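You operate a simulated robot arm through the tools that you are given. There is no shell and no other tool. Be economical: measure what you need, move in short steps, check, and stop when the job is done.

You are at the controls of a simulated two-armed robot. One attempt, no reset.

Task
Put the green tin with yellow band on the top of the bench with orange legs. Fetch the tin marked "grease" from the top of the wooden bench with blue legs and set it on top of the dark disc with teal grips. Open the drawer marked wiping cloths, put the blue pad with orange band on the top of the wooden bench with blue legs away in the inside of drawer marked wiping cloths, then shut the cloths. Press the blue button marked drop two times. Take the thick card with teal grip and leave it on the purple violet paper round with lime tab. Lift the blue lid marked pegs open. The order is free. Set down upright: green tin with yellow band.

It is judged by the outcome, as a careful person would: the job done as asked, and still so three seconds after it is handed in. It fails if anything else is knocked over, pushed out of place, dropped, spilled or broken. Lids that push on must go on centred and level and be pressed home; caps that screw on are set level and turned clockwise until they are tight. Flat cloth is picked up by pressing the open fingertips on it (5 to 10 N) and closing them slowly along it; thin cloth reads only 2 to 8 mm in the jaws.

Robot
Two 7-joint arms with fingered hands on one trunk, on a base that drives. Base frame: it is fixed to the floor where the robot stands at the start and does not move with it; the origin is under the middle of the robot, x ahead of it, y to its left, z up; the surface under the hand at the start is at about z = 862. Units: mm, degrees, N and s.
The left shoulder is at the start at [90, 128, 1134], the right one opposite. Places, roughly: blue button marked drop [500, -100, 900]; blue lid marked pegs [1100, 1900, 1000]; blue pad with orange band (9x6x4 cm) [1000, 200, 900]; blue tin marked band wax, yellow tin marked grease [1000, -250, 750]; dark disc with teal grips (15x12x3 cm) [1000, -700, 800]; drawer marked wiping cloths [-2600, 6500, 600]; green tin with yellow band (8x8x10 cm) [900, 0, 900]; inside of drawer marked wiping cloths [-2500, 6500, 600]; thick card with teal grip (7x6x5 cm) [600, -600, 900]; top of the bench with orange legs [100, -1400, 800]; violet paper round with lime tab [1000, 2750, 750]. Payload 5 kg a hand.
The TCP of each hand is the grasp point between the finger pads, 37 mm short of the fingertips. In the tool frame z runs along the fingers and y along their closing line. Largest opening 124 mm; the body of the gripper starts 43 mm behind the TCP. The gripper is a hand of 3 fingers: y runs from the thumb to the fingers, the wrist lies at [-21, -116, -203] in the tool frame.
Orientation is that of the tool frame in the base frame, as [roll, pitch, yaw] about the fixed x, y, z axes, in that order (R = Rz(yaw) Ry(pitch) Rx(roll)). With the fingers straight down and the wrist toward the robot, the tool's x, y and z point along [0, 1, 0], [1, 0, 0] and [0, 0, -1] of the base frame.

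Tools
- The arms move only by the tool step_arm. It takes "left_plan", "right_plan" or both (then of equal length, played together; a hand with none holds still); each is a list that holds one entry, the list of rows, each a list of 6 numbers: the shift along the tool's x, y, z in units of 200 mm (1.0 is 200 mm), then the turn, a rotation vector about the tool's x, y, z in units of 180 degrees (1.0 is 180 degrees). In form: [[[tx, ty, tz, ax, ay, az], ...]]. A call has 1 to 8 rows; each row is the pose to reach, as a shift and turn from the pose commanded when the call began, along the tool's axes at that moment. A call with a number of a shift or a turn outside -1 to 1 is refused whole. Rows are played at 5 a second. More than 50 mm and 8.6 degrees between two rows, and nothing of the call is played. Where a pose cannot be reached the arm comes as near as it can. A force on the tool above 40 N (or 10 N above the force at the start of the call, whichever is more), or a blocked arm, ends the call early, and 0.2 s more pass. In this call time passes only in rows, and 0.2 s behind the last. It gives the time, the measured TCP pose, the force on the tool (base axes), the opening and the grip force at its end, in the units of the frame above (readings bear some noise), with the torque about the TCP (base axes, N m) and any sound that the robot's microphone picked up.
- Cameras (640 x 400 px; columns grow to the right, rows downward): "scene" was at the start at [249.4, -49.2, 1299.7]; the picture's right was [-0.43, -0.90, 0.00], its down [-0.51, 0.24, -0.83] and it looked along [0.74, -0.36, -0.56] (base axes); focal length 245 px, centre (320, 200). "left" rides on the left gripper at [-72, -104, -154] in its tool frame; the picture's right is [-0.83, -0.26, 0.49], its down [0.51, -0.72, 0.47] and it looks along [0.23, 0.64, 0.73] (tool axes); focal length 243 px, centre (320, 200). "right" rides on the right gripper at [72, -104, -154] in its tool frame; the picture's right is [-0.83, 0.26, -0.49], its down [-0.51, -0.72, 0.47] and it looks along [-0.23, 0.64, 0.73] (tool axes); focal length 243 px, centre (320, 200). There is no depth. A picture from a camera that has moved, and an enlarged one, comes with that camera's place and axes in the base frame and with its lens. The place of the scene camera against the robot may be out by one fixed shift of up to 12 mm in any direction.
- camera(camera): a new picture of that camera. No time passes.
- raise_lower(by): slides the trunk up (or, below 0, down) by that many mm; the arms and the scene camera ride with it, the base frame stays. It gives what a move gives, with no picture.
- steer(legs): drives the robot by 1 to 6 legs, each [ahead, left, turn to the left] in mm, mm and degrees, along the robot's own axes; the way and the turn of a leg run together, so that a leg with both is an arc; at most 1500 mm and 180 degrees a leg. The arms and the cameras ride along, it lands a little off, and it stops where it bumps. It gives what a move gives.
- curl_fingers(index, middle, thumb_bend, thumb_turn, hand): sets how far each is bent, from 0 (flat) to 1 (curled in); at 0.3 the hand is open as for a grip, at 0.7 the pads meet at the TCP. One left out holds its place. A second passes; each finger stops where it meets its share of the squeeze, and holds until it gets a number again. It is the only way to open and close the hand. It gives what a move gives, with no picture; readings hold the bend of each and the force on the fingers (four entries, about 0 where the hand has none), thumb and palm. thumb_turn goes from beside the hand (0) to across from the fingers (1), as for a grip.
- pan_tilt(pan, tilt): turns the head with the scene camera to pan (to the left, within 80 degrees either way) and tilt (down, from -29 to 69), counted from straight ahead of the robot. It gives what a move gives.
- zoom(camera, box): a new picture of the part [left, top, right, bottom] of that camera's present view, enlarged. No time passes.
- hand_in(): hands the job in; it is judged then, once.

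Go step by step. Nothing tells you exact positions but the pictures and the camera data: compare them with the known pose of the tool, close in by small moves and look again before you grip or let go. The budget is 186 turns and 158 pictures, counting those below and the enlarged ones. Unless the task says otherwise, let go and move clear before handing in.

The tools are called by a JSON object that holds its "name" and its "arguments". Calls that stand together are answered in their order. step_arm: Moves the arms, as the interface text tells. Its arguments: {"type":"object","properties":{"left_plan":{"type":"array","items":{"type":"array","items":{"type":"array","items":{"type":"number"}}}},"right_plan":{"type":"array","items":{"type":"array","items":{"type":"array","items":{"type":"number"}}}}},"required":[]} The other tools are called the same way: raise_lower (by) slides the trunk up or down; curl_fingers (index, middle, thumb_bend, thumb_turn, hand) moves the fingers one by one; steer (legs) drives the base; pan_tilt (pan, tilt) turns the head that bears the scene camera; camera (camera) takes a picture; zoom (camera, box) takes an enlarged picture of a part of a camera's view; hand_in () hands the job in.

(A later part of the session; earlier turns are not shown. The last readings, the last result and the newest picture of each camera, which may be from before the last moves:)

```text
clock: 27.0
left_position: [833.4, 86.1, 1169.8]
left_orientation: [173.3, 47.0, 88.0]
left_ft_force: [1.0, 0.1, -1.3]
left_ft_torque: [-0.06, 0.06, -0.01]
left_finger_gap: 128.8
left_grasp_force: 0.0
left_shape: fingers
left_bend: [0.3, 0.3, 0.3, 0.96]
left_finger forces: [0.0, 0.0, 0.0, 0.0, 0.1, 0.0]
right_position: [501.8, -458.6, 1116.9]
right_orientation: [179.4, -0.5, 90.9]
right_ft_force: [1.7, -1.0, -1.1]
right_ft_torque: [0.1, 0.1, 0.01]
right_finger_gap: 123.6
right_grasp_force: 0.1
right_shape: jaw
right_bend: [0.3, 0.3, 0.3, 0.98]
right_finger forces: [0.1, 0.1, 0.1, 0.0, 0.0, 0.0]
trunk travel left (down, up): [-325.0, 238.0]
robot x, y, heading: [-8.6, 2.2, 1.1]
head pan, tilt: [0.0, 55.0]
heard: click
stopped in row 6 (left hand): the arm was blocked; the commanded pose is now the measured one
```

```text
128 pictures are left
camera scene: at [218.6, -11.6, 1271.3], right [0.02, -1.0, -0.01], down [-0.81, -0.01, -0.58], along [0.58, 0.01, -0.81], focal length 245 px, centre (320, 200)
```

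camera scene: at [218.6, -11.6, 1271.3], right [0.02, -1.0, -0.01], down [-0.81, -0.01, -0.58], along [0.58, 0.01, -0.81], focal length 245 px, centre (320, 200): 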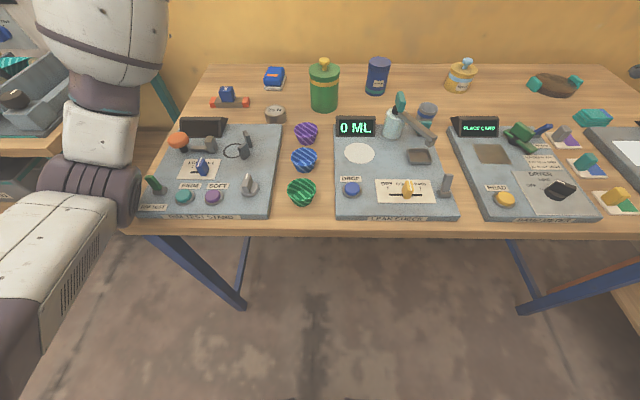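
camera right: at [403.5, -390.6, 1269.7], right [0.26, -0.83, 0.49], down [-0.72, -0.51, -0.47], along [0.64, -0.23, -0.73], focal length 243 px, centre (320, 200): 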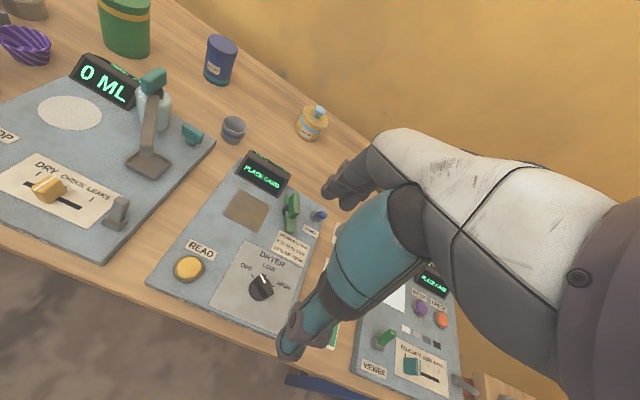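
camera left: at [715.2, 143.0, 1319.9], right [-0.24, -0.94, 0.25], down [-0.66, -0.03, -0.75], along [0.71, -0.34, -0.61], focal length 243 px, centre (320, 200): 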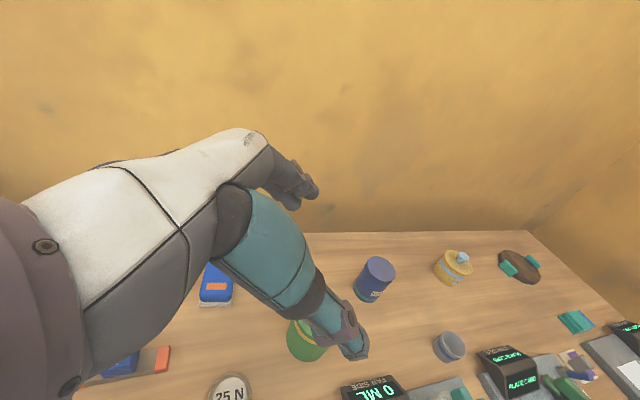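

The arm was blocked and a click was heard; the left console's display looks dark now. I zoom in to see what the elbow touched.

{"name": "zoom", "arguments": {"camera": "scene", "box": [60, 80, 300, 230]}}

```text
2.67 times, centred on (180, 155) of scene
camera zoom: at [218.6, -11.6, 1271.3], right [0.02, -1.0, -0.01], down [-0.81, -0.01, -0.58], along [0.58, 0.01, -0.81], focal length 654 px, centre (693, 320)
```

zoom: 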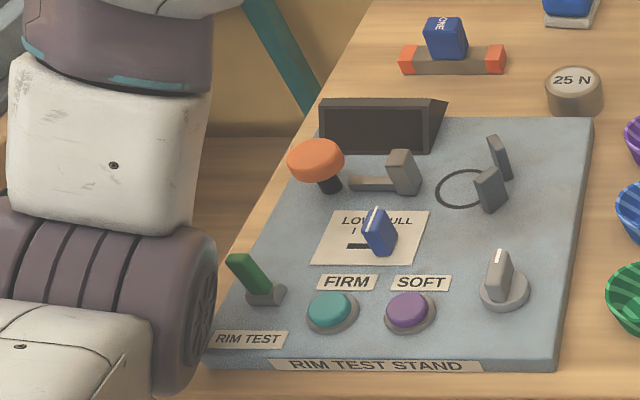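

The elbow tipped the green power lever of the left console. I first raise the trunk to lift the elbow clear, then reverse the tilt, and afterwards I'll flip the lever back.

{"name": "raise_lower", "arguments": {"by": 120}}

{"name": "step_arm", "arguments": {"left_plan": [[[-0.05, -0.1, 0.11, 0, 0.037, 0], [-0.1, -0.21, 0.22, 0, 0.074, 0], [-0.15, -0.32, 0.33, 0, 0.111, 0], [-0.2, -0.43, 0.44, 0, 0.148, 0], [-0.25, -0.54, 0.55, 0, 0.185, 0], [-0.3, -0.65, 0.65, 0, 0.222, 0], [-0.34, -0.745, 0.757, 0, 0.26, 0]]]}}

{"name": "camera", "arguments": {"camera": "scene"}}

```text
clock: 28.5
left_position: [848.1, 79.9, 1273.9]
left_orientation: [175.2, 47.8, 88.3]
left_ft_force: [0.2, 0.1, 0.3]
left_ft_torque: [-0.02, -0.01, 0.01]
left_finger_gap: 129.0
left_grasp_force: 0.0
left_shape: fingers
left_bend: [0.3, 0.3, 0.3, 0.96]
left_finger forces: [0.1, 0.0, 0.1, 0.2, 0.0, 0.0]
right_position: [513.7, -454.5, 1236.7]
right_orientation: [-180.0, 0.0, 90.5]
right_ft_force: [0.0, -0.2, 0.1]
right_ft_torque: [-0.01, 0.0, 0.0]
right_finger_gap: 123.7
right_grasp_force: 0.1
right_shape: jaw
right_bend: [0.3, 0.3, 0.3, 0.98]
right_finger forces: [0.0, 0.0, 0.1, 0.0, 0.0, 0.0]
trunk travel left (down, up): [-445.0, 118.0]
robot x, y, heading: [-4.5, 4.7, 0.6]
head pan, tilt: [0.0, 55.0]
heard: click
```

```text
clock: 30.1
left_position: [705.9, -83.2, 1214.4]
left_orientation: [176.9, 0.9, 91.9]
left_ft_force: [-0.6, -0.4, -0.5]
left_ft_torque: [0.0, -0.04, 0.02]
left_finger_gap: 129.1
left_grasp_force: 0.0
left_shape: fingers
left_bend: [0.3, 0.3, 0.3, 0.96]
left_finger forces: [0.1, 0.0, 0.0, 0.1, 0.1, 0.0]
right_position: [512.7, -455.7, 1237.2]
right_orientation: [179.9, 0.0, 90.6]
right_ft_force: [-0.1, -0.1, -0.6]
right_ft_torque: [0.01, -0.06, 0.02]
right_finger_gap: 123.5
right_grasp_force: 0.0
right_shape: jaw
right_bend: [0.3, 0.3, 0.3, 0.98]
right_finger forces: [0.1, 0.1, 0.0, 0.0, 0.0, 0.0]
trunk travel left (down, up): [-445.0, 118.0]
robot x, y, heading: [-5.3, 4.0, 0.5]
head pan, tilt: [0.0, 55.0]
```

```text
126 pictures are left
camera scene: at [200.6, -6.2, 1397.5], right [0.01, -1.0, 0.0], down [-0.82, -0.01, -0.57], along [0.57, 0.01, -0.82], focal length 245 px, centre (320, 200)
```

scene: 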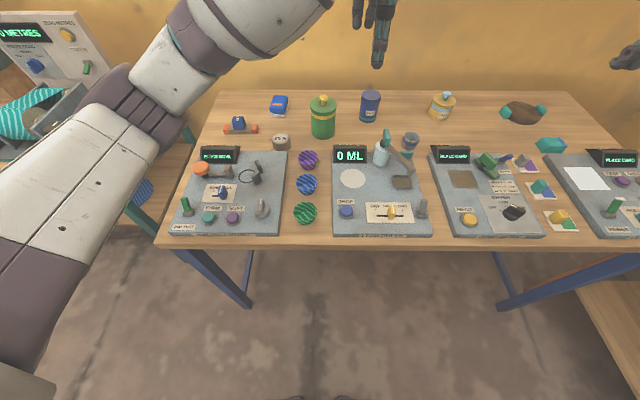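

The display is lit again: a second click flipped the lever back. I verify with a zoom.

{"name": "zoom", "arguments": {"camera": "scene", "box": [160, 80, 400, 240]}}

```text
2.50 times, centred on (280, 160) of scene
camera zoom: at [200.6, -6.2, 1397.5], right [0.01, -1.0, 0.0], down [-0.82, -0.01, -0.57], along [0.57, 0.01, -0.82], focal length 613 px, centre (420, 300)
```

zoom: 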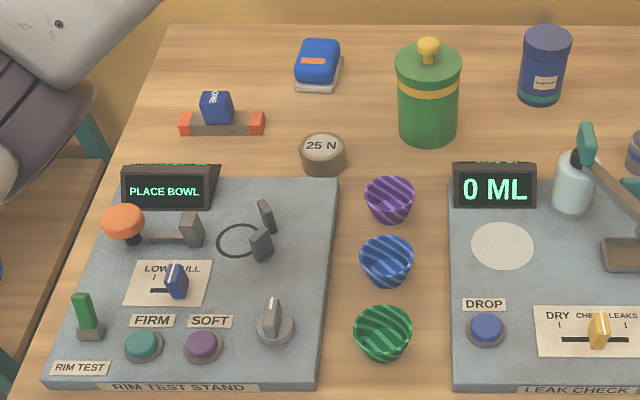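

Everything is back as it was. Now I go for a straight-down grasp of the green tin with the trunk raised (elbow high), moving above it first.

{"name": "step_arm", "arguments": {"left_plan": [[[0.08, 0.13, 0.0, 0.003, 0, 0.002], [0.16, 0.26, 0.0, 0.007, 0, 0.004], [0.24, 0.39, 0.05, 0.01, 0, 0.006], [0.32, 0.52, 0.15, 0.014, 0, 0.008], [0.38, 0.65, 0.25, 0.017, 0, 0.01]]]}}

{"name": "camera", "arguments": {"camera": "left"}}

{"name": "camera", "arguments": {"camera": "scene"}}

```text
clock: 31.3
left_position: [839.6, -3.9, 1169.5]
left_orientation: [179.8, 1.0, 90.1]
left_ft_force: [0.2, 0.0, 0.2]
left_ft_torque: [0.02, 0.04, -0.03]
left_finger_gap: 128.7
left_grasp_force: 0.1
left_shape: fingers
left_bend: [0.3, 0.3, 0.3, 0.96]
left_finger forces: [0.0, 0.0, 0.0, 0.1, 0.0, 0.0]
right_position: [515.5, -456.6, 1235.6]
right_orientation: [180.0, -0.1, 90.4]
right_ft_force: [-0.7, 0.6, 0.3]
right_ft_torque: [-0.01, 0.01, 0.01]
right_finger_gap: 123.8
right_grasp_force: 0.2
right_shape: jaw
right_bend: [0.3, 0.3, 0.3, 0.98]
right_finger forces: [0.0, 0.0, 0.0, 0.0, 0.0, 0.0]
trunk travel left (down, up): [-445.0, 118.0]
robot x, y, heading: [-6.4, -0.5, 0.6]
head pan, tilt: [0.0, 55.0]
```

```text
124 pictures are left
camera left: at [735.9, -74.5, 1324.8], right [-0.26, -0.84, -0.48], down [-0.72, 0.5, -0.48], along [0.64, 0.22, -0.73], focal length 243 px, centre (320, 200)
```

left: 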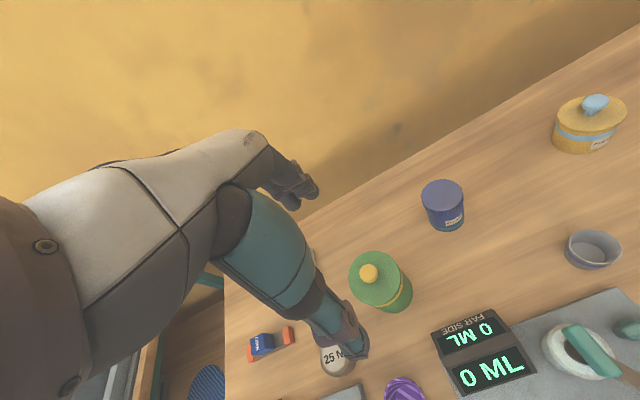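

```text
123 pictures are left
camera scene: at [202.9, -5.7, 1397.0], right [0.01, -1.0, 0.0], down [-0.82, -0.01, -0.57], along [0.57, 0.0, -0.82], focal length 245 px, centre (320, 200)
```

scene: 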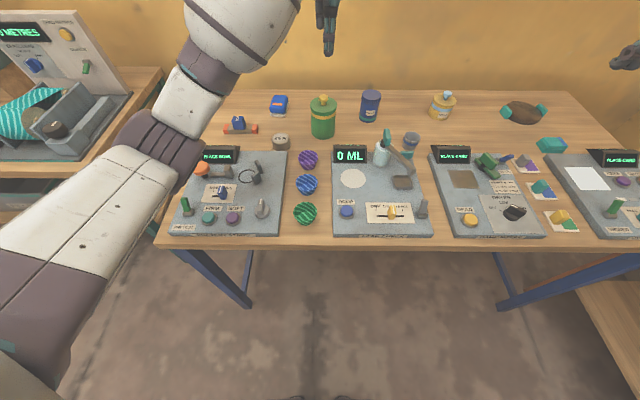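

The tin's axis is at about [869, -4]. I centre over it and lower to just above the knob, then look.

{"name": "step_arm", "arguments": {"left_plan": [[[0, 0.147, 0.1, 0, 0, 0], [0, 0.147, 0.3, 0, 0, 0], [0, 0.147, 0.5, 0, 0, 0], [0, 0.147, 0.65, 0, 0, 0], [0, 0.147, 0.75, 0, 0, 0]]]}}

{"name": "camera", "arguments": {"camera": "left"}}

{"name": "zoom", "arguments": {"camera": "scene", "box": [240, 60, 400, 160]}}

```text
clock: 32.5
left_position: [868.6, -3.9, 1020.5]
left_orientation: [179.8, 1.0, 90.1]
left_ft_force: [0.1, 0.2, 0.0]
left_ft_torque: [-0.02, 0.05, -0.05]
left_finger_gap: 129.2
left_grasp_force: 0.0
left_shape: fingers
left_bend: [0.3, 0.3, 0.3, 0.96]
left_finger forces: [0.0, 0.1, 0.1, 0.1, 0.0, 0.0]
right_position: [515.1, -455.4, 1235.9]
right_orientation: [-180.0, 0.0, 90.5]
right_ft_force: [-0.1, 0.0, -0.6]
right_ft_torque: [0.0, 0.0, 0.0]
right_finger_gap: 123.6
right_grasp_force: 0.1
right_shape: jaw
right_bend: [0.3, 0.3, 0.3, 0.98]
right_finger forces: [0.1, 0.0, 0.1, 0.1, 0.0, 0.1]
trunk travel left (down, up): [-445.0, 118.0]
robot x, y, heading: [-4.0, 1.7, 0.3]
head pan, tilt: [0.0, 55.0]
```

```text
122 pictures are left
camera left: at [764.4, -75.6, 1175.7], right [-0.26, -0.84, -0.48], down [-0.72, 0.5, -0.48], along [0.64, 0.22, -0.73], focal length 243 px, centre (320, 200)
```

left: 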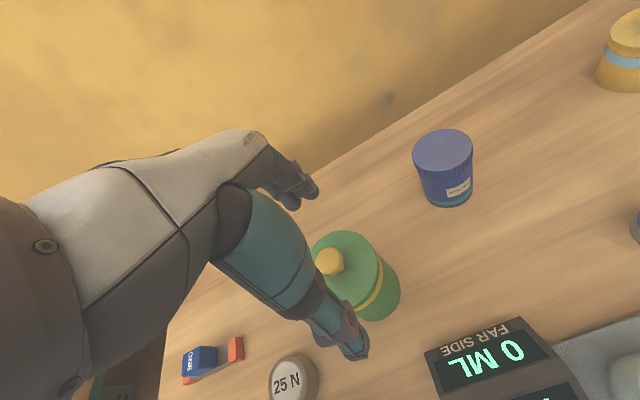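

```text
4.00 times, centred on (320, 110) of scene
camera zoom: at [202.2, -5.7, 1397.2], right [0.01, -1.0, 0.0], down [-0.82, -0.01, -0.57], along [0.57, 0.0, -0.82], focal length 981 px, centre (320, 560)
```

zoom: 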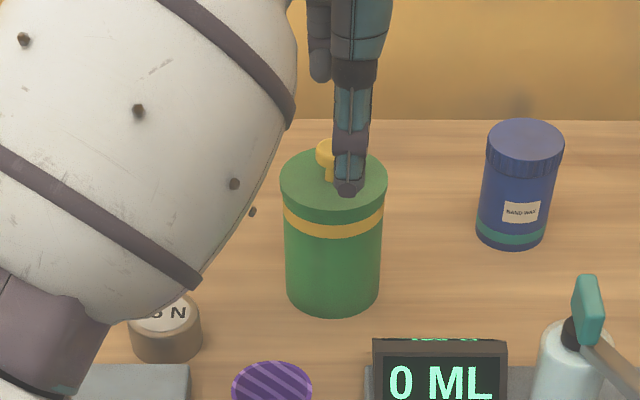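

Aligned; I shift 6 mm left to centre thumb against fingers and descend to the grasp height.

{"name": "step_arm", "arguments": {"left_plan": [[[0.03, -0.01, 0.1, 0, 0, 0], [0.03, -0.01, 0.2, 0, 0, 0], [0.03, -0.01, 0.27, 0, 0, 0], [0.03, -0.01, 0.31, 0, 0, 0], [0.03, -0.01, 0.335, 0, 0, 0], [0.03, -0.01, 0.36, 0, 0, 0]]]}}

{"name": "camera", "arguments": {"camera": "left"}}

{"name": "zoom", "arguments": {"camera": "scene", "box": [240, 60, 400, 160]}}

```text
clock: 33.9
left_position: [867.1, -1.4, 949.7]
left_orientation: [179.8, 1.1, 90.0]
left_ft_force: [0.0, 0.6, -0.1]
left_ft_torque: [0.01, -0.01, -0.03]
left_finger_gap: 128.9
left_grasp_force: 0.1
left_shape: fingers
left_bend: [0.3, 0.3, 0.3, 0.96]
left_finger forces: [0.0, 0.0, 0.1, 0.0, 0.0, 0.1]
right_position: [513.8, -456.0, 1235.5]
right_orientation: [-179.9, 0.0, 90.5]
right_ft_force: [0.1, -0.3, -0.2]
right_ft_torque: [-0.02, -0.02, -0.04]
right_finger_gap: 123.6
right_grasp_force: 0.1
right_shape: jaw
right_bend: [0.3, 0.3, 0.3, 0.98]
right_finger forces: [0.0, 0.0, 0.1, 0.1, 0.0, 0.0]
trunk travel left (down, up): [-445.0, 118.0]
robot x, y, heading: [-7.7, 5.1, 0.4]
head pan, tilt: [0.0, 55.0]
```

```text
120 pictures are left
camera left: at [763.7, -70.6, 1104.1], right [-0.26, -0.84, -0.48], down [-0.72, 0.5, -0.48], along [0.64, 0.22, -0.73], focal length 243 px, centre (320, 200)
```

left: 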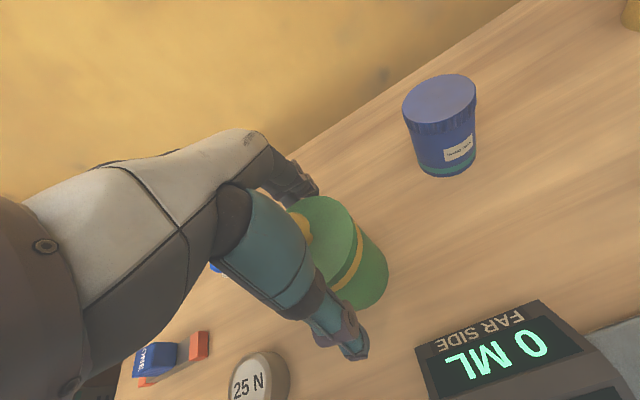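

```text
4.00 times, centred on (320, 110) of scene
camera zoom: at [201.9, -5.9, 1397.2], right [0.01, -1.0, 0.0], down [-0.82, -0.01, -0.57], along [0.57, 0.0, -0.82], focal length 981 px, centre (320, 560)
```

zoom: 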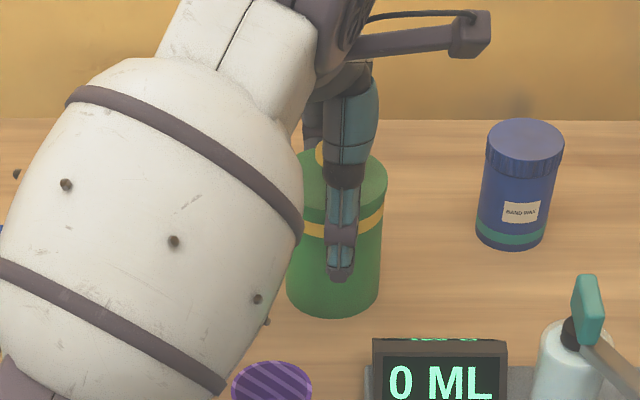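

The thumb is in front of the tin and the fingers are behind. I close gently.

{"name": "curl_fingers", "arguments": {"hand": "left", "index": 0.5, "middle": 0.5, "thumb_bend": 0.5}}

```text
clock: 34.9
left_position: [867.1, -0.3, 948.5]
left_orientation: [179.8, 1.0, 90.0]
left_ft_force: [-0.4, 0.3, 0.5]
left_ft_torque: [0.04, -0.03, 0.01]
left_finger_gap: 87.7
left_grasp_force: 11.6
left_shape: fingers
left_bend: [0.44, 0.49, 0.45, 0.98]
left_finger forces: [9.7, 1.9, 0.0, 0.0, 11.7, 0.0]
right_position: [513.9, -455.2, 1235.6]
right_orientation: [-180.0, 0.0, 90.5]
right_ft_force: [-0.6, -1.1, 0.5]
right_ft_torque: [-0.02, 0.01, -0.02]
right_finger_gap: 123.7
right_grasp_force: 0.1
right_shape: jaw
right_bend: [0.3, 0.3, 0.3, 0.98]
right_finger forces: [0.0, 0.0, 0.1, 0.1, 0.0, 0.0]
trunk travel left (down, up): [-445.0, 118.0]
robot x, y, heading: [-5.9, 5.7, 0.2]
head pan, tilt: [0.0, 55.0]
heard: snap
```

A "snap" sounded on closing. I look before doing anything else.

{"name": "camera", "arguments": {"camera": "left"}}

{"name": "zoom", "arguments": {"camera": "scene", "box": [240, 60, 400, 160]}}

```text
118 pictures are left
camera left: at [763.7, -70.6, 1104.0], right [-0.26, -0.84, -0.48], down [-0.72, 0.5, -0.48], along [0.64, 0.22, -0.73], focal length 243 px, centre (320, 200)
```

left: 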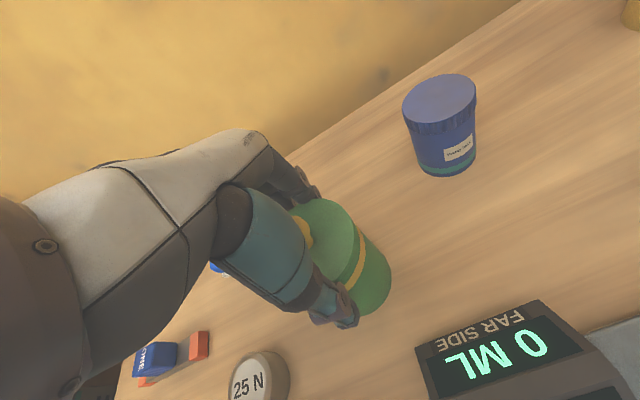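

```text
4.00 times, centred on (320, 110) of scene
camera zoom: at [201.9, -5.8, 1397.2], right [0.01, -1.0, 0.0], down [-0.82, -0.01, -0.57], along [0.57, 0.0, -0.82], focal length 981 px, centre (320, 560)
```

zoom: 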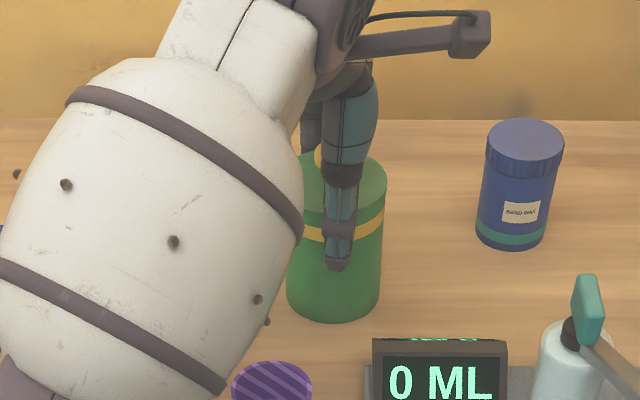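

The tin looks intact. I firm the grip slightly and lift a few centimetres to check the whole tin comes along.

{"name": "curl_fingers", "arguments": {"hand": "left", "index": 0.54, "middle": 0.56, "thumb_bend": 0.54}}

{"name": "step_arm", "arguments": {"left_plan": [[[0, 0, -0.03, 0, 0, 0], [0, 0, -0.08, 0, 0, 0], [0, 0, -0.15, 0, 0, 0]]]}}

{"name": "camera", "arguments": {"camera": "left"}}

{"name": "zoom", "arguments": {"camera": "scene", "box": [240, 60, 400, 160]}}

```text
clock: 35.9
left_position: [867.0, 0.0, 948.2]
left_orientation: [179.8, 1.0, 90.2]
left_ft_force: [1.2, -0.1, 1.2]
left_ft_torque: [0.07, -0.17, 0.01]
left_finger_gap: 85.8
left_grasp_force: 19.5
left_shape: fingers
left_bend: [0.45, 0.51, 0.46, 0.97]
left_finger forces: [13.3, 6.4, 0.0, 0.0, 19.2, 0.1]
right_position: [514.4, -454.6, 1236.1]
right_orientation: [180.0, 0.0, 90.5]
right_ft_force: [0.4, -1.0, 0.0]
right_ft_torque: [0.03, 0.02, 0.01]
right_finger_gap: 123.7
right_grasp_force: 0.0
right_shape: jaw
right_bend: [0.3, 0.3, 0.3, 0.98]
right_finger forces: [0.0, 0.1, 0.0, 0.0, 0.1, 0.0]
trunk travel left (down, up): [-445.0, 118.0]
robot x, y, heading: [-3.5, 3.2, 0.7]
head pan, tilt: [0.0, 55.0]
```

```text
clock: 36.7
left_position: [866.0, 0.0, 979.0]
left_orientation: [180.0, 1.0, 90.2]
left_ft_force: [-0.2, -0.1, -1.3]
left_ft_torque: [-0.02, 0.0, -0.01]
left_finger_gap: 85.7
left_grasp_force: 18.9
left_shape: fingers
left_bend: [0.45, 0.51, 0.46, 0.97]
left_finger forces: [13.0, 5.3, 0.1, 0.0, 19.2, 0.1]
right_position: [514.8, -455.7, 1236.7]
right_orientation: [180.0, 0.0, 90.6]
right_ft_force: [-0.5, -0.1, -0.3]
right_ft_torque: [0.0, -0.01, 0.01]
right_finger_gap: 123.3
right_grasp_force: 0.0
right_shape: jaw
right_bend: [0.3, 0.3, 0.3, 0.98]
right_finger forces: [0.0, 0.1, 0.0, 0.0, 0.1, 0.0]
trunk travel left (down, up): [-445.0, 118.0]
robot x, y, heading: [-9.2, 3.3, 0.6]
head pan, tilt: [0.0, 55.0]
```

```text
116 pictures are left
camera left: at [763.0, -70.8, 1133.9], right [-0.26, -0.84, -0.48], down [-0.72, 0.5, -0.48], along [0.64, 0.22, -0.73], focal length 243 px, centre (320, 200)
```

left: 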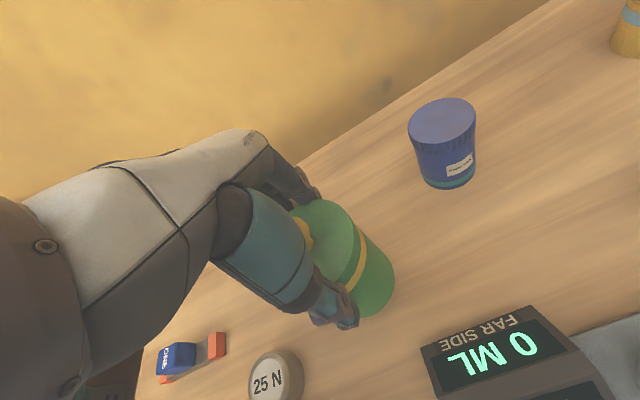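

```text
4.00 times, centred on (320, 110) of scene
camera zoom: at [201.9, -6.1, 1397.2], right [0.01, -1.0, 0.0], down [-0.82, -0.01, -0.57], along [0.57, 0.01, -0.82], focal length 981 px, centre (320, 560)
```

zoom: 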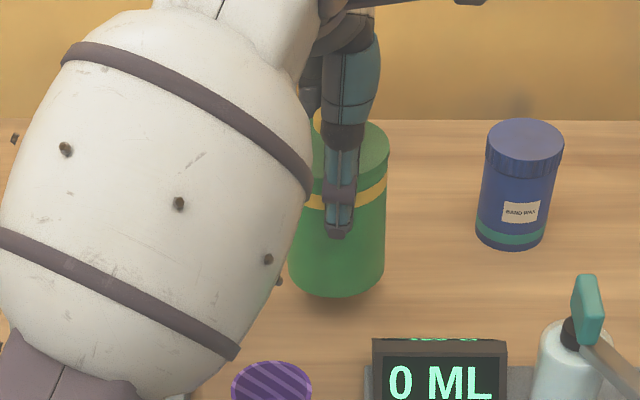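

The whole tin came up. I lift it high, back off, and turn right toward the orange-legged bench to see its free space.

{"name": "step_arm", "arguments": {"left_plan": [[[0, -0.05, -0.2, 0, 0, 0], [0, -0.15, -0.4, 0, 0, 0], [0, -0.3, -0.6, 0, 0, 0], [0, -0.45, -0.8, 0, 0, 0], [0, -0.6, -0.85, 0, 0, 0]]]}}

{"name": "steer", "arguments": {"legs": [[-350, 0, 0], [0, 0, -70]]}}

{"name": "pan_tilt", "arguments": {"pan": 0, "tilt": 30}}

{"name": "camera", "arguments": {"camera": "scene"}}

```text
clock: 37.9
left_position: [745.5, 6.1, 1148.9]
left_orientation: [180.0, 1.2, 90.1]
left_ft_force: [1.2, 0.2, -0.9]
left_ft_torque: [-0.06, 0.0, 0.01]
left_finger_gap: 85.2
left_grasp_force: 18.8
left_shape: fingers
left_bend: [0.45, 0.53, 0.46, 0.98]
left_finger forces: [14.1, 5.0, 0.0, 0.0, 18.5, 0.0]
right_position: [514.9, -450.4, 1238.4]
right_orientation: [-180.0, 0.1, 90.5]
right_ft_force: [0.2, 1.3, 0.1]
right_ft_torque: [-0.08, 0.04, -0.03]
right_finger_gap: 123.6
right_grasp_force: 0.1
right_shape: jaw
right_bend: [0.3, 0.3, 0.3, 0.98]
right_finger forces: [0.1, 0.1, 0.1, 0.0, 0.0, 0.0]
trunk travel left (down, up): [-445.0, 118.0]
robot x, y, heading: [-7.5, 0.9, 0.5]
head pan, tilt: [0.0, 55.0]
```

```text
clock: 43.2
left_position: [-84.1, -704.4, 1148.8]
left_orientation: [179.8, 1.0, 20.6]
left_ft_force: [0.2, -0.5, -1.0]
left_ft_torque: [0.01, -0.01, 0.03]
left_finger_gap: 84.9
left_grasp_force: 17.2
left_shape: fingers
left_bend: [0.45, 0.53, 0.46, 0.98]
left_finger forces: [13.1, 4.6, 0.0, 0.0, 17.2, 0.1]
right_position: [-592.2, -648.3, 1237.0]
right_orientation: [-180.0, 0.1, 21.2]
right_ft_force: [-0.1, -0.1, 0.1]
right_ft_torque: [0.0, -0.01, -0.01]
right_finger_gap: 124.0
right_grasp_force: 0.0
right_shape: jaw
right_bend: [0.3, 0.3, 0.3, 0.98]
right_finger forces: [0.0, 0.0, 0.0, 0.1, 0.1, 0.0]
trunk travel left (down, up): [-445.0, 118.0]
robot x, y, heading: [-344.5, -4.6, -68.8]
head pan, tilt: [0.0, 55.0]
```

```text
clock: 44.1
left_position: [-83.7, -704.1, 1147.7]
left_orientation: [179.7, 1.0, 20.7]
left_ft_force: [0.1, -0.1, -1.6]
left_ft_torque: [-0.02, -0.02, 0.0]
left_finger_gap: 85.2
left_grasp_force: 17.9
left_shape: fingers
left_bend: [0.45, 0.53, 0.46, 0.98]
left_finger forces: [13.2, 4.5, 0.0, 0.1, 17.3, 0.0]
right_position: [-592.7, -647.8, 1235.8]
right_orientation: [179.9, 0.0, 21.2]
right_ft_force: [0.5, 0.3, -0.1]
right_ft_torque: [-0.03, -0.01, 0.01]
right_finger_gap: 123.6
right_grasp_force: 0.0
right_shape: jaw
right_bend: [0.3, 0.3, 0.3, 0.98]
right_finger forces: [0.1, 0.0, 0.1, 0.1, 0.0, 0.1]
trunk travel left (down, up): [-445.0, 118.0]
robot x, y, heading: [-346.7, -1.9, -69.0]
head pan, tilt: [0.0, 30.0]
```

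```text
114 pictures are left
camera scene: at [-261.3, -217.1, 1433.1], right [-0.93, -0.36, 0.0], down [-0.18, 0.47, -0.87], along [0.31, -0.81, -0.5], focal length 245 px, centre (320, 200)
```

scene: 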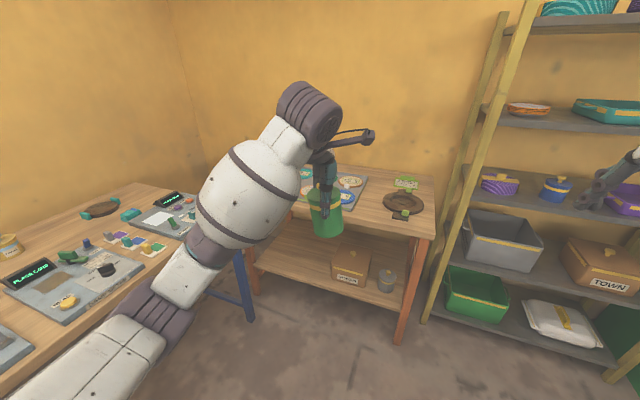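

I see the orange-legged bench with a tray on its left and a brown disc on its right part. I zoom in for free space.

{"name": "zoom", "arguments": {"camera": "scene", "box": [270, 140, 450, 252]}}

{"name": "camera", "arguments": {"camera": "left"}}

```text
3.56 times, centred on (360, 196) of scene
camera zoom: at [-261.3, -217.1, 1433.1], right [-0.93, -0.36, 0.0], down [-0.18, 0.47, -0.87], along [0.31, -0.81, -0.5], focal length 872 px, centre (178, 214)
```

zoom: 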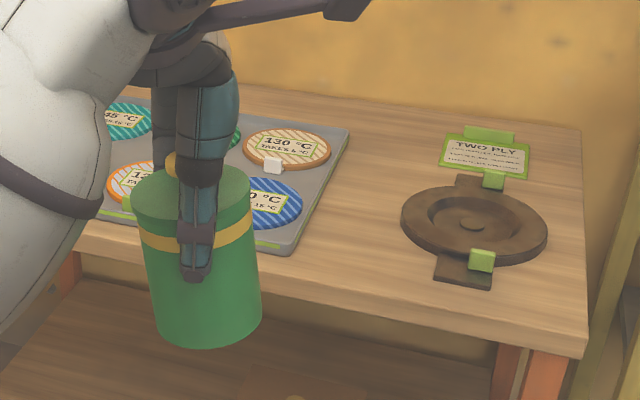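

```text
112 pictures are left
camera left: at [-185.1, -631.2, 1303.1], right [-0.88, -0.05, -0.48], down [0.21, 0.85, -0.48], along [0.43, -0.52, -0.73], focal length 243 px, centre (320, 200)
```

left: 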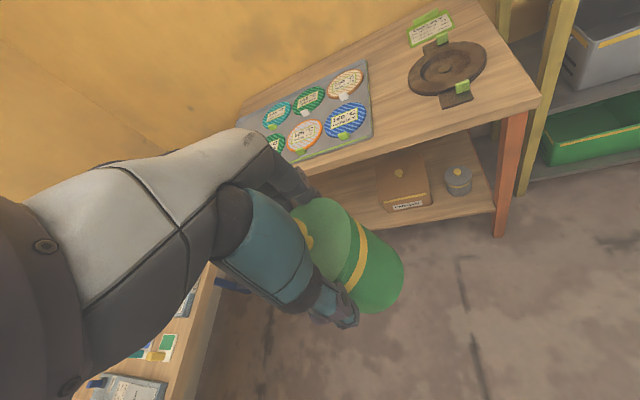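

The bench has free space between the tray and the brown disc, at about [-112, -1250]. I turn to face it and drive closer, then look down from the hand.

{"name": "steer", "arguments": {"legs": [[0, 0, -21], [390, 190, 0]]}}

{"name": "pan_tilt", "arguments": {"pan": 0, "tilt": 42}}

{"name": "camera", "arguments": {"camera": "scene"}}

{"name": "camera", "arguments": {"camera": "left"}}

{"name": "camera", "arguments": {"camera": "right"}}

```text
clock: 47.8
left_position: [-150.5, -1137.6, 1148.4]
left_orientation: [179.8, 1.0, 0.3]
left_ft_force: [0.4, 0.7, -1.2]
left_ft_torque: [-0.02, -0.03, -0.03]
left_finger_gap: 85.0
left_grasp_force: 16.6
left_shape: fingers
left_bend: [0.45, 0.53, 0.46, 0.98]
left_finger forces: [13.1, 4.6, 0.0, 0.0, 17.0, 0.0]
right_position: [-606.5, -909.2, 1237.2]
right_orientation: [179.9, -0.2, 0.7]
right_ft_force: [-0.8, 0.0, 0.1]
right_ft_torque: [-0.01, -0.03, 0.0]
right_finger_gap: 123.6
right_grasp_force: 0.0
right_shape: jaw
right_bend: [0.3, 0.3, 0.3, 0.98]
right_finger forces: [0.0, 0.1, 0.1, 0.0, 0.1, 0.0]
trunk travel left (down, up): [-445.0, 118.0]
robot x, y, heading: [-153.7, -386.7, -89.5]
head pan, tilt: [0.0, 30.0]
```

```text
clock: 48.6
left_position: [-149.1, -1139.3, 1147.3]
left_orientation: [180.0, 1.0, 0.3]
left_ft_force: [0.4, -0.6, -2.3]
left_ft_torque: [0.04, 0.02, 0.01]
left_finger_gap: 84.9
left_grasp_force: 17.3
left_shape: fingers
left_bend: [0.45, 0.53, 0.46, 0.98]
left_finger forces: [12.9, 4.6, 0.0, 0.0, 17.0, 0.0]
right_position: [-606.1, -909.6, 1235.8]
right_orientation: [-180.0, 0.0, 0.8]
right_ft_force: [1.2, 0.1, 0.3]
right_ft_torque: [-0.03, -0.02, -0.02]
right_finger_gap: 123.9
right_grasp_force: 0.1
right_shape: jaw
right_bend: [0.3, 0.3, 0.3, 0.98]
right_finger forces: [0.0, 0.1, 0.0, 0.0, 0.1, 0.1]
trunk travel left (down, up): [-445.0, 118.0]
robot x, y, heading: [-149.9, -386.7, -89.2]
head pan, tilt: [0.0, 42.0]
```

```text
111 pictures are left
camera scene: at [-142.4, -613.5, 1414.9], right [-1.0, -0.01, 0.0], down [-0.01, 0.67, -0.74], along [0.01, -0.74, -0.67], focal length 245 px, centre (320, 200)
```

scene: 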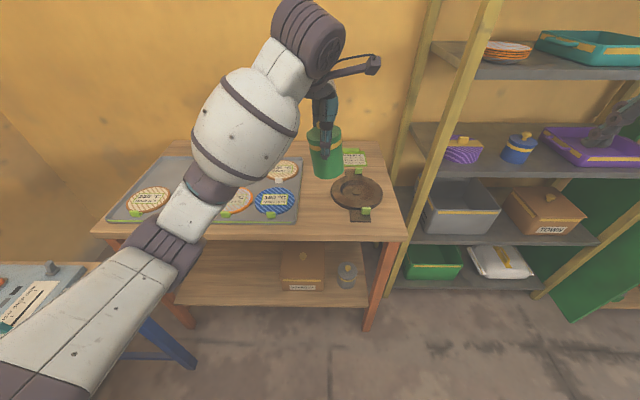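

```text
110 pictures are left
camera left: at [-218.6, -1035.6, 1302.9], right [-0.84, 0.26, -0.48], down [0.49, 0.72, -0.48], along [0.22, -0.64, -0.73], focal length 243 px, centre (320, 200)
```

left: 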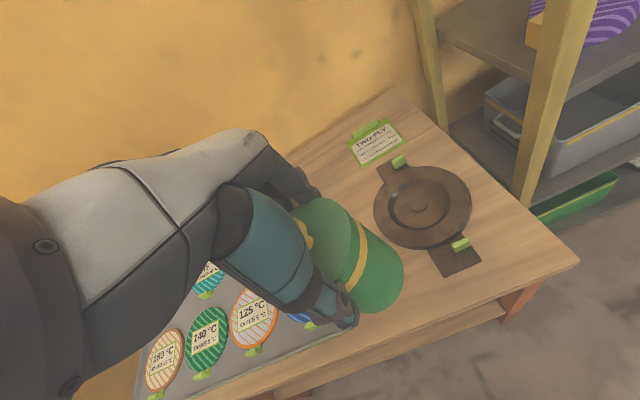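

```text
109 pictures are left
camera right: at [-534.8, -804.5, 1389.1], right [-0.83, -0.27, 0.49], down [-0.52, 0.71, -0.47], along [-0.22, -0.64, -0.73], focal length 243 px, centre (320, 200)
```

right: 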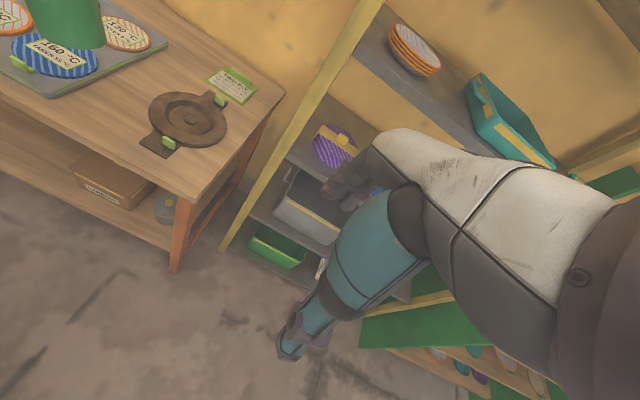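

Triangulated: bench top at about z 845, free strip between x -190 and -68. I carry the tin over [-130, -1255] and lower it most of the way.

{"name": "step_arm", "arguments": {"left_plan": [[[0.03, 0.15, 0, 0, 0, 0], [0.06, 0.3, 0.05, 0, 0, 0], [0.1, 0.45, 0.15, 0, 0, 0], [0.1, 0.585, 0.3, 0, 0, 0], [0.1, 0.585, 0.5, 0, 0, 0], [0.1, 0.585, 0.65, 0, 0, 0], [0.1, 0.585, 0.78, 0, 0, 0]]]}}

{"name": "camera", "arguments": {"camera": "left"}}

{"name": "camera", "arguments": {"camera": "right"}}

{"name": "camera", "arguments": {"camera": "scene"}}

```text
clock: 50.2
left_position: [-131.7, -1257.3, 992.2]
left_orientation: [179.8, 0.9, 0.4]
left_ft_force: [-0.7, -0.2, -1.4]
left_ft_torque: [0.02, 0.0, 0.03]
left_finger_gap: 84.7
left_grasp_force: 17.3
left_shape: fingers
left_bend: [0.45, 0.53, 0.47, 0.98]
left_finger forces: [13.1, 4.5, 0.0, 0.0, 16.9, 0.0]
right_position: [-606.2, -910.1, 1235.2]
right_orientation: [180.0, 0.0, 0.6]
right_ft_force: [0.7, -0.4, 1.0]
right_ft_torque: [0.04, -0.01, 0.01]
right_finger_gap: 123.6
right_grasp_force: 0.1
right_shape: jaw
right_bend: [0.3, 0.3, 0.3, 0.98]
right_finger forces: [0.0, 0.1, 0.1, 0.0, 0.0, 0.1]
trunk travel left (down, up): [-445.0, 118.0]
robot x, y, heading: [-153.0, -389.8, -89.3]
head pan, tilt: [0.0, 42.0]
```

```text
108 pictures are left
camera left: at [-201.6, -1153.0, 1147.1], right [-0.84, 0.26, -0.48], down [0.49, 0.72, -0.48], along [0.22, -0.64, -0.73], focal length 243 px, centre (320, 200)
```

left: 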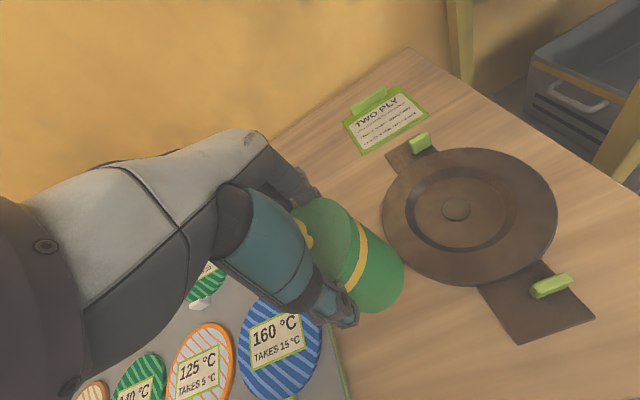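

```text
107 pictures are left
camera right: at [-535.5, -804.5, 1388.9], right [-0.83, -0.27, 0.49], down [-0.52, 0.72, -0.47], along [-0.22, -0.64, -0.73], focal length 243 px, centre (320, 200)
```

right: 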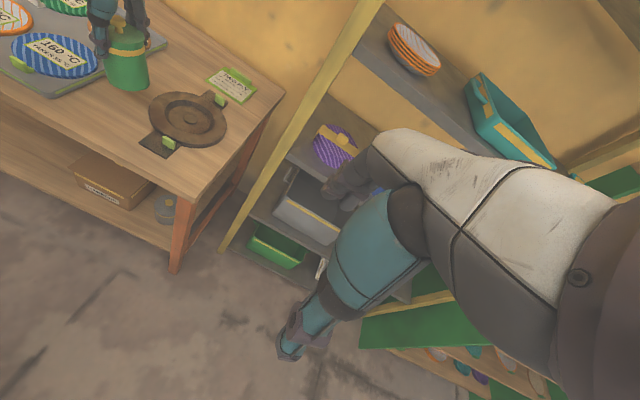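

```text
106 pictures are left
camera scene: at [-143.0, -613.5, 1414.8], right [-1.0, -0.01, 0.0], down [-0.01, 0.67, -0.74], along [0.01, -0.74, -0.67], focal length 245 px, centre (320, 200)
```

scene: 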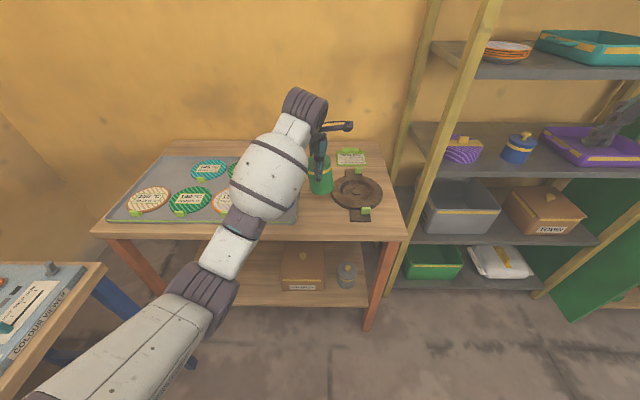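

Good clearance on both sides. I lower further, slowing down before contact.

{"name": "step_arm", "arguments": {"left_plan": [[[0, 0, 0.08, 0, 0, 0], [0, 0, 0.16, 0, 0, 0], [0, 0, 0.21, 0, 0, 0], [0, 0, 0.235, 0, 0, 0], [0, 0, 0.255, 0, 0, 0]]]}}

{"name": "camera", "arguments": {"camera": "left"}}

```text
clock: 51.4
left_position: [-131.9, -1257.0, 941.4]
left_orientation: [179.7, 1.1, 0.3]
left_ft_force: [0.5, 1.1, -1.5]
left_ft_torque: [-0.02, -0.02, -0.02]
left_finger_gap: 84.5
left_grasp_force: 17.3
left_shape: fingers
left_bend: [0.45, 0.53, 0.47, 0.98]
left_finger forces: [12.9, 4.5, 0.0, 0.0, 17.0, 0.1]
right_position: [-607.1, -908.9, 1235.9]
right_orientation: [180.0, 0.0, 0.7]
right_ft_force: [0.5, -0.7, -0.8]
right_ft_torque: [0.01, -0.02, -0.01]
right_finger_gap: 123.5
right_grasp_force: 0.1
right_shape: jaw
right_bend: [0.3, 0.3, 0.3, 0.98]
right_finger forces: [0.0, 0.0, 0.0, 0.0, 0.1, 0.0]
trunk travel left (down, up): [-445.0, 118.0]
robot x, y, heading: [-149.7, -388.8, -89.1]
head pan, tilt: [0.0, 42.0]
```

```text
105 pictures are left
camera left: at [-201.4, -1152.7, 1095.8], right [-0.84, 0.26, -0.48], down [0.49, 0.72, -0.48], along [0.22, -0.64, -0.73], focal length 243 px, centre (320, 200)
```

left: 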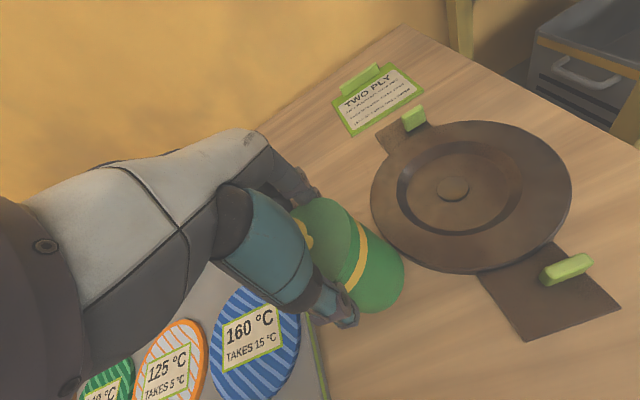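

Not in contact yet. I keep lowering in 3 mm steps.

{"name": "step_arm", "arguments": {"left_plan": [[[0, 0, 0.015, 0, 0, 0], [0, 0, 0.03, 0, 0, 0], [0, 0, 0.045, 0, 0, 0], [0, 0, 0.06, 0, 0, 0]]]}}

```text
clock: 52.4
left_position: [-132.4, -1255.6, 932.7]
left_orientation: [179.7, 1.1, 0.3]
left_ft_force: [-2.8, 1.0, 9.9]
left_ft_torque: [-0.09, -0.07, -0.04]
left_finger_gap: 84.8
left_grasp_force: 18.8
left_shape: fingers
left_bend: [0.45, 0.53, 0.47, 0.98]
left_finger forces: [13.5, 5.5, 0.0, 0.0, 18.4, 0.1]
right_position: [-606.8, -907.6, 1236.6]
right_orientation: [179.8, -0.2, 0.8]
right_ft_force: [-0.3, -0.1, 0.4]
right_ft_torque: [-0.03, 0.01, -0.02]
right_finger_gap: 123.8
right_grasp_force: 0.0
right_shape: jaw
right_bend: [0.3, 0.3, 0.3, 0.98]
right_finger forces: [0.0, 0.0, 0.0, 0.1, 0.0, 0.0]
trunk travel left (down, up): [-445.0, 118.0]
robot x, y, heading: [-150.3, -387.5, -89.4]
head pan, tilt: [0.0, 42.0]
```

Contact at z 933. I ease off the pressure slightly and open the hand.

{"name": "step_arm", "arguments": {"left_plan": [[[0, 0, -0.012, 0, 0, 0]]]}}

{"name": "curl_fingers", "arguments": {"hand": "left", "index": 0.3, "middle": 0.3, "thumb_bend": 0.3}}

{"name": "camera", "arguments": {"camera": "left"}}

```text
clock: 52.8
left_position: [-132.4, -1257.1, 932.5]
left_orientation: [179.8, 1.0, 0.4]
left_ft_force: [-2.8, -0.4, 8.6]
left_ft_torque: [-0.1, -0.02, 0.02]
left_finger_gap: 84.9
left_grasp_force: 18.5
left_shape: fingers
left_bend: [0.45, 0.53, 0.47, 0.98]
left_finger forces: [13.4, 5.6, 0.0, 0.1, 18.0, 0.0]
right_position: [-606.5, -907.6, 1237.8]
right_orientation: [179.8, -0.1, 0.7]
right_ft_force: [0.7, -0.1, 0.4]
right_ft_torque: [0.0, -0.03, 0.03]
right_finger_gap: 123.6
right_grasp_force: 0.0
right_shape: jaw
right_bend: [0.3, 0.3, 0.3, 0.98]
right_finger forces: [0.0, 0.0, 0.1, 0.1, 0.0, 0.0]
trunk travel left (down, up): [-445.0, 118.0]
robot x, y, heading: [-147.3, -388.4, -89.3]
head pan, tilt: [0.0, 42.0]
```

```text
clock: 53.8
left_position: [-131.1, -1257.5, 931.4]
left_orientation: [179.8, 1.0, 0.3]
left_ft_force: [-0.6, 0.5, -1.0]
left_ft_torque: [0.03, 0.0, -0.01]
left_finger_gap: 128.8
left_grasp_force: 0.1
left_shape: fingers
left_bend: [0.3, 0.3, 0.3, 0.96]
left_finger forces: [0.1, 0.0, 0.0, 0.0, 0.1, 0.0]
right_position: [-606.4, -910.3, 1236.7]
right_orientation: [179.9, 0.0, 0.7]
right_ft_force: [-0.3, 0.0, 0.3]
right_ft_torque: [0.02, 0.02, 0.0]
right_finger_gap: 123.8
right_grasp_force: 0.1
right_shape: jaw
right_bend: [0.3, 0.3, 0.3, 0.98]
right_finger forces: [0.0, 0.0, 0.0, 0.1, 0.0, 0.1]
trunk travel left (down, up): [-445.0, 118.0]
robot x, y, heading: [-150.7, -386.6, -89.3]
head pan, tilt: [0.0, 42.0]
heard: snap
```

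```text
104 pictures are left
camera left: at [-201.7, -1152.5, 1086.5], right [-0.84, 0.26, -0.48], down [0.49, 0.72, -0.48], along [0.22, -0.64, -0.73], focal length 243 px, centre (320, 200)
```

left: 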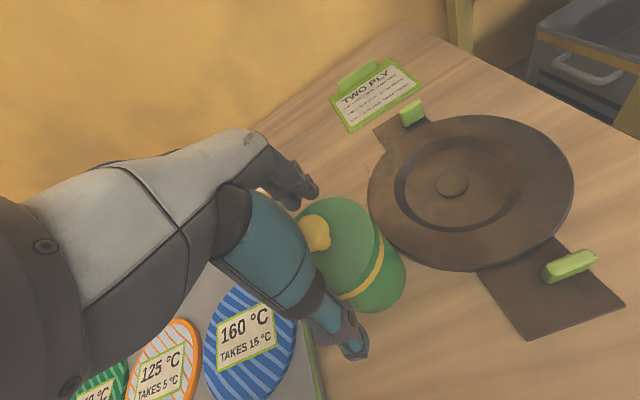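

Released. I lift the hand straight up and check the tin stands upright.

{"name": "step_arm", "arguments": {"left_plan": [[[0, 0, -0.1, 0, 0, 0], [0, 0, -0.25, 0, 0, 0], [0, 0, -0.45, 0, 0, 0], [0, 0, -0.65, 0, 0, 0], [0, 0, -0.85, 0, 0, 0], [0, -0.2, -0.98, 0, 0, 0]]]}}

{"name": "zoom", "arguments": {"camera": "scene", "box": [240, 120, 400, 220]}}

{"name": "camera", "arguments": {"camera": "left"}}

```text
clock: 55.2
left_position: [-130.7, -1215.3, 1126.8]
left_orientation: [179.9, 1.0, 0.3]
left_ft_force: [0.7, 1.3, 0.5]
left_ft_torque: [-0.02, -0.01, 0.01]
left_finger_gap: 128.9
left_grasp_force: 0.0
left_shape: fingers
left_bend: [0.3, 0.3, 0.3, 0.96]
left_finger forces: [0.1, 0.0, 0.0, 0.0, 0.1, 0.1]
right_position: [-606.5, -907.6, 1237.5]
right_orientation: [179.9, -0.1, 0.7]
right_ft_force: [-0.1, -0.2, 0.9]
right_ft_torque: [-0.01, 0.01, 0.01]
right_finger_gap: 123.6
right_grasp_force: 0.2
right_shape: jaw
right_bend: [0.3, 0.3, 0.3, 0.98]
right_finger forces: [0.1, 0.0, 0.0, 0.1, 0.0, 0.0]
trunk travel left (down, up): [-445.0, 118.0]
robot x, y, heading: [-150.0, -385.8, -88.8]
head pan, tilt: [0.0, 42.0]
```

```text
4.00 times, centred on (320, 170) of scene
camera zoom: at [-142.8, -610.7, 1415.3], right [-1.0, -0.01, 0.0], down [-0.01, 0.67, -0.74], along [0.01, -0.74, -0.67], focal length 981 px, centre (320, 320)
```

zoom: 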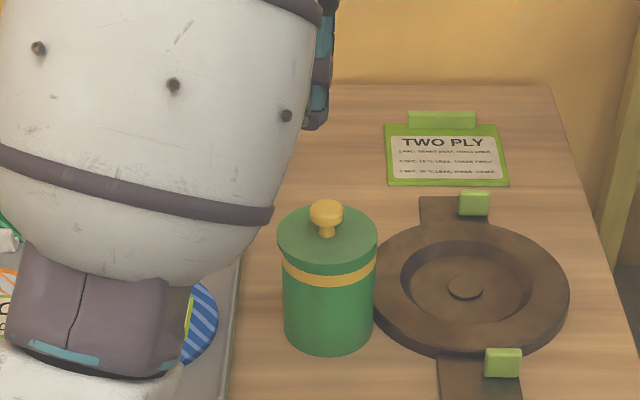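

```text
102 pictures are left
camera left: at [-199.9, -1110.8, 1281.9], right [-0.84, 0.26, -0.48], down [0.49, 0.72, -0.48], along [0.22, -0.64, -0.73], focal length 243 px, centre (320, 200)
```

left: 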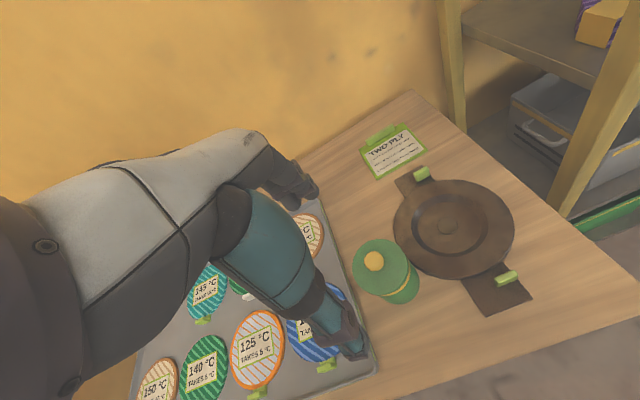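

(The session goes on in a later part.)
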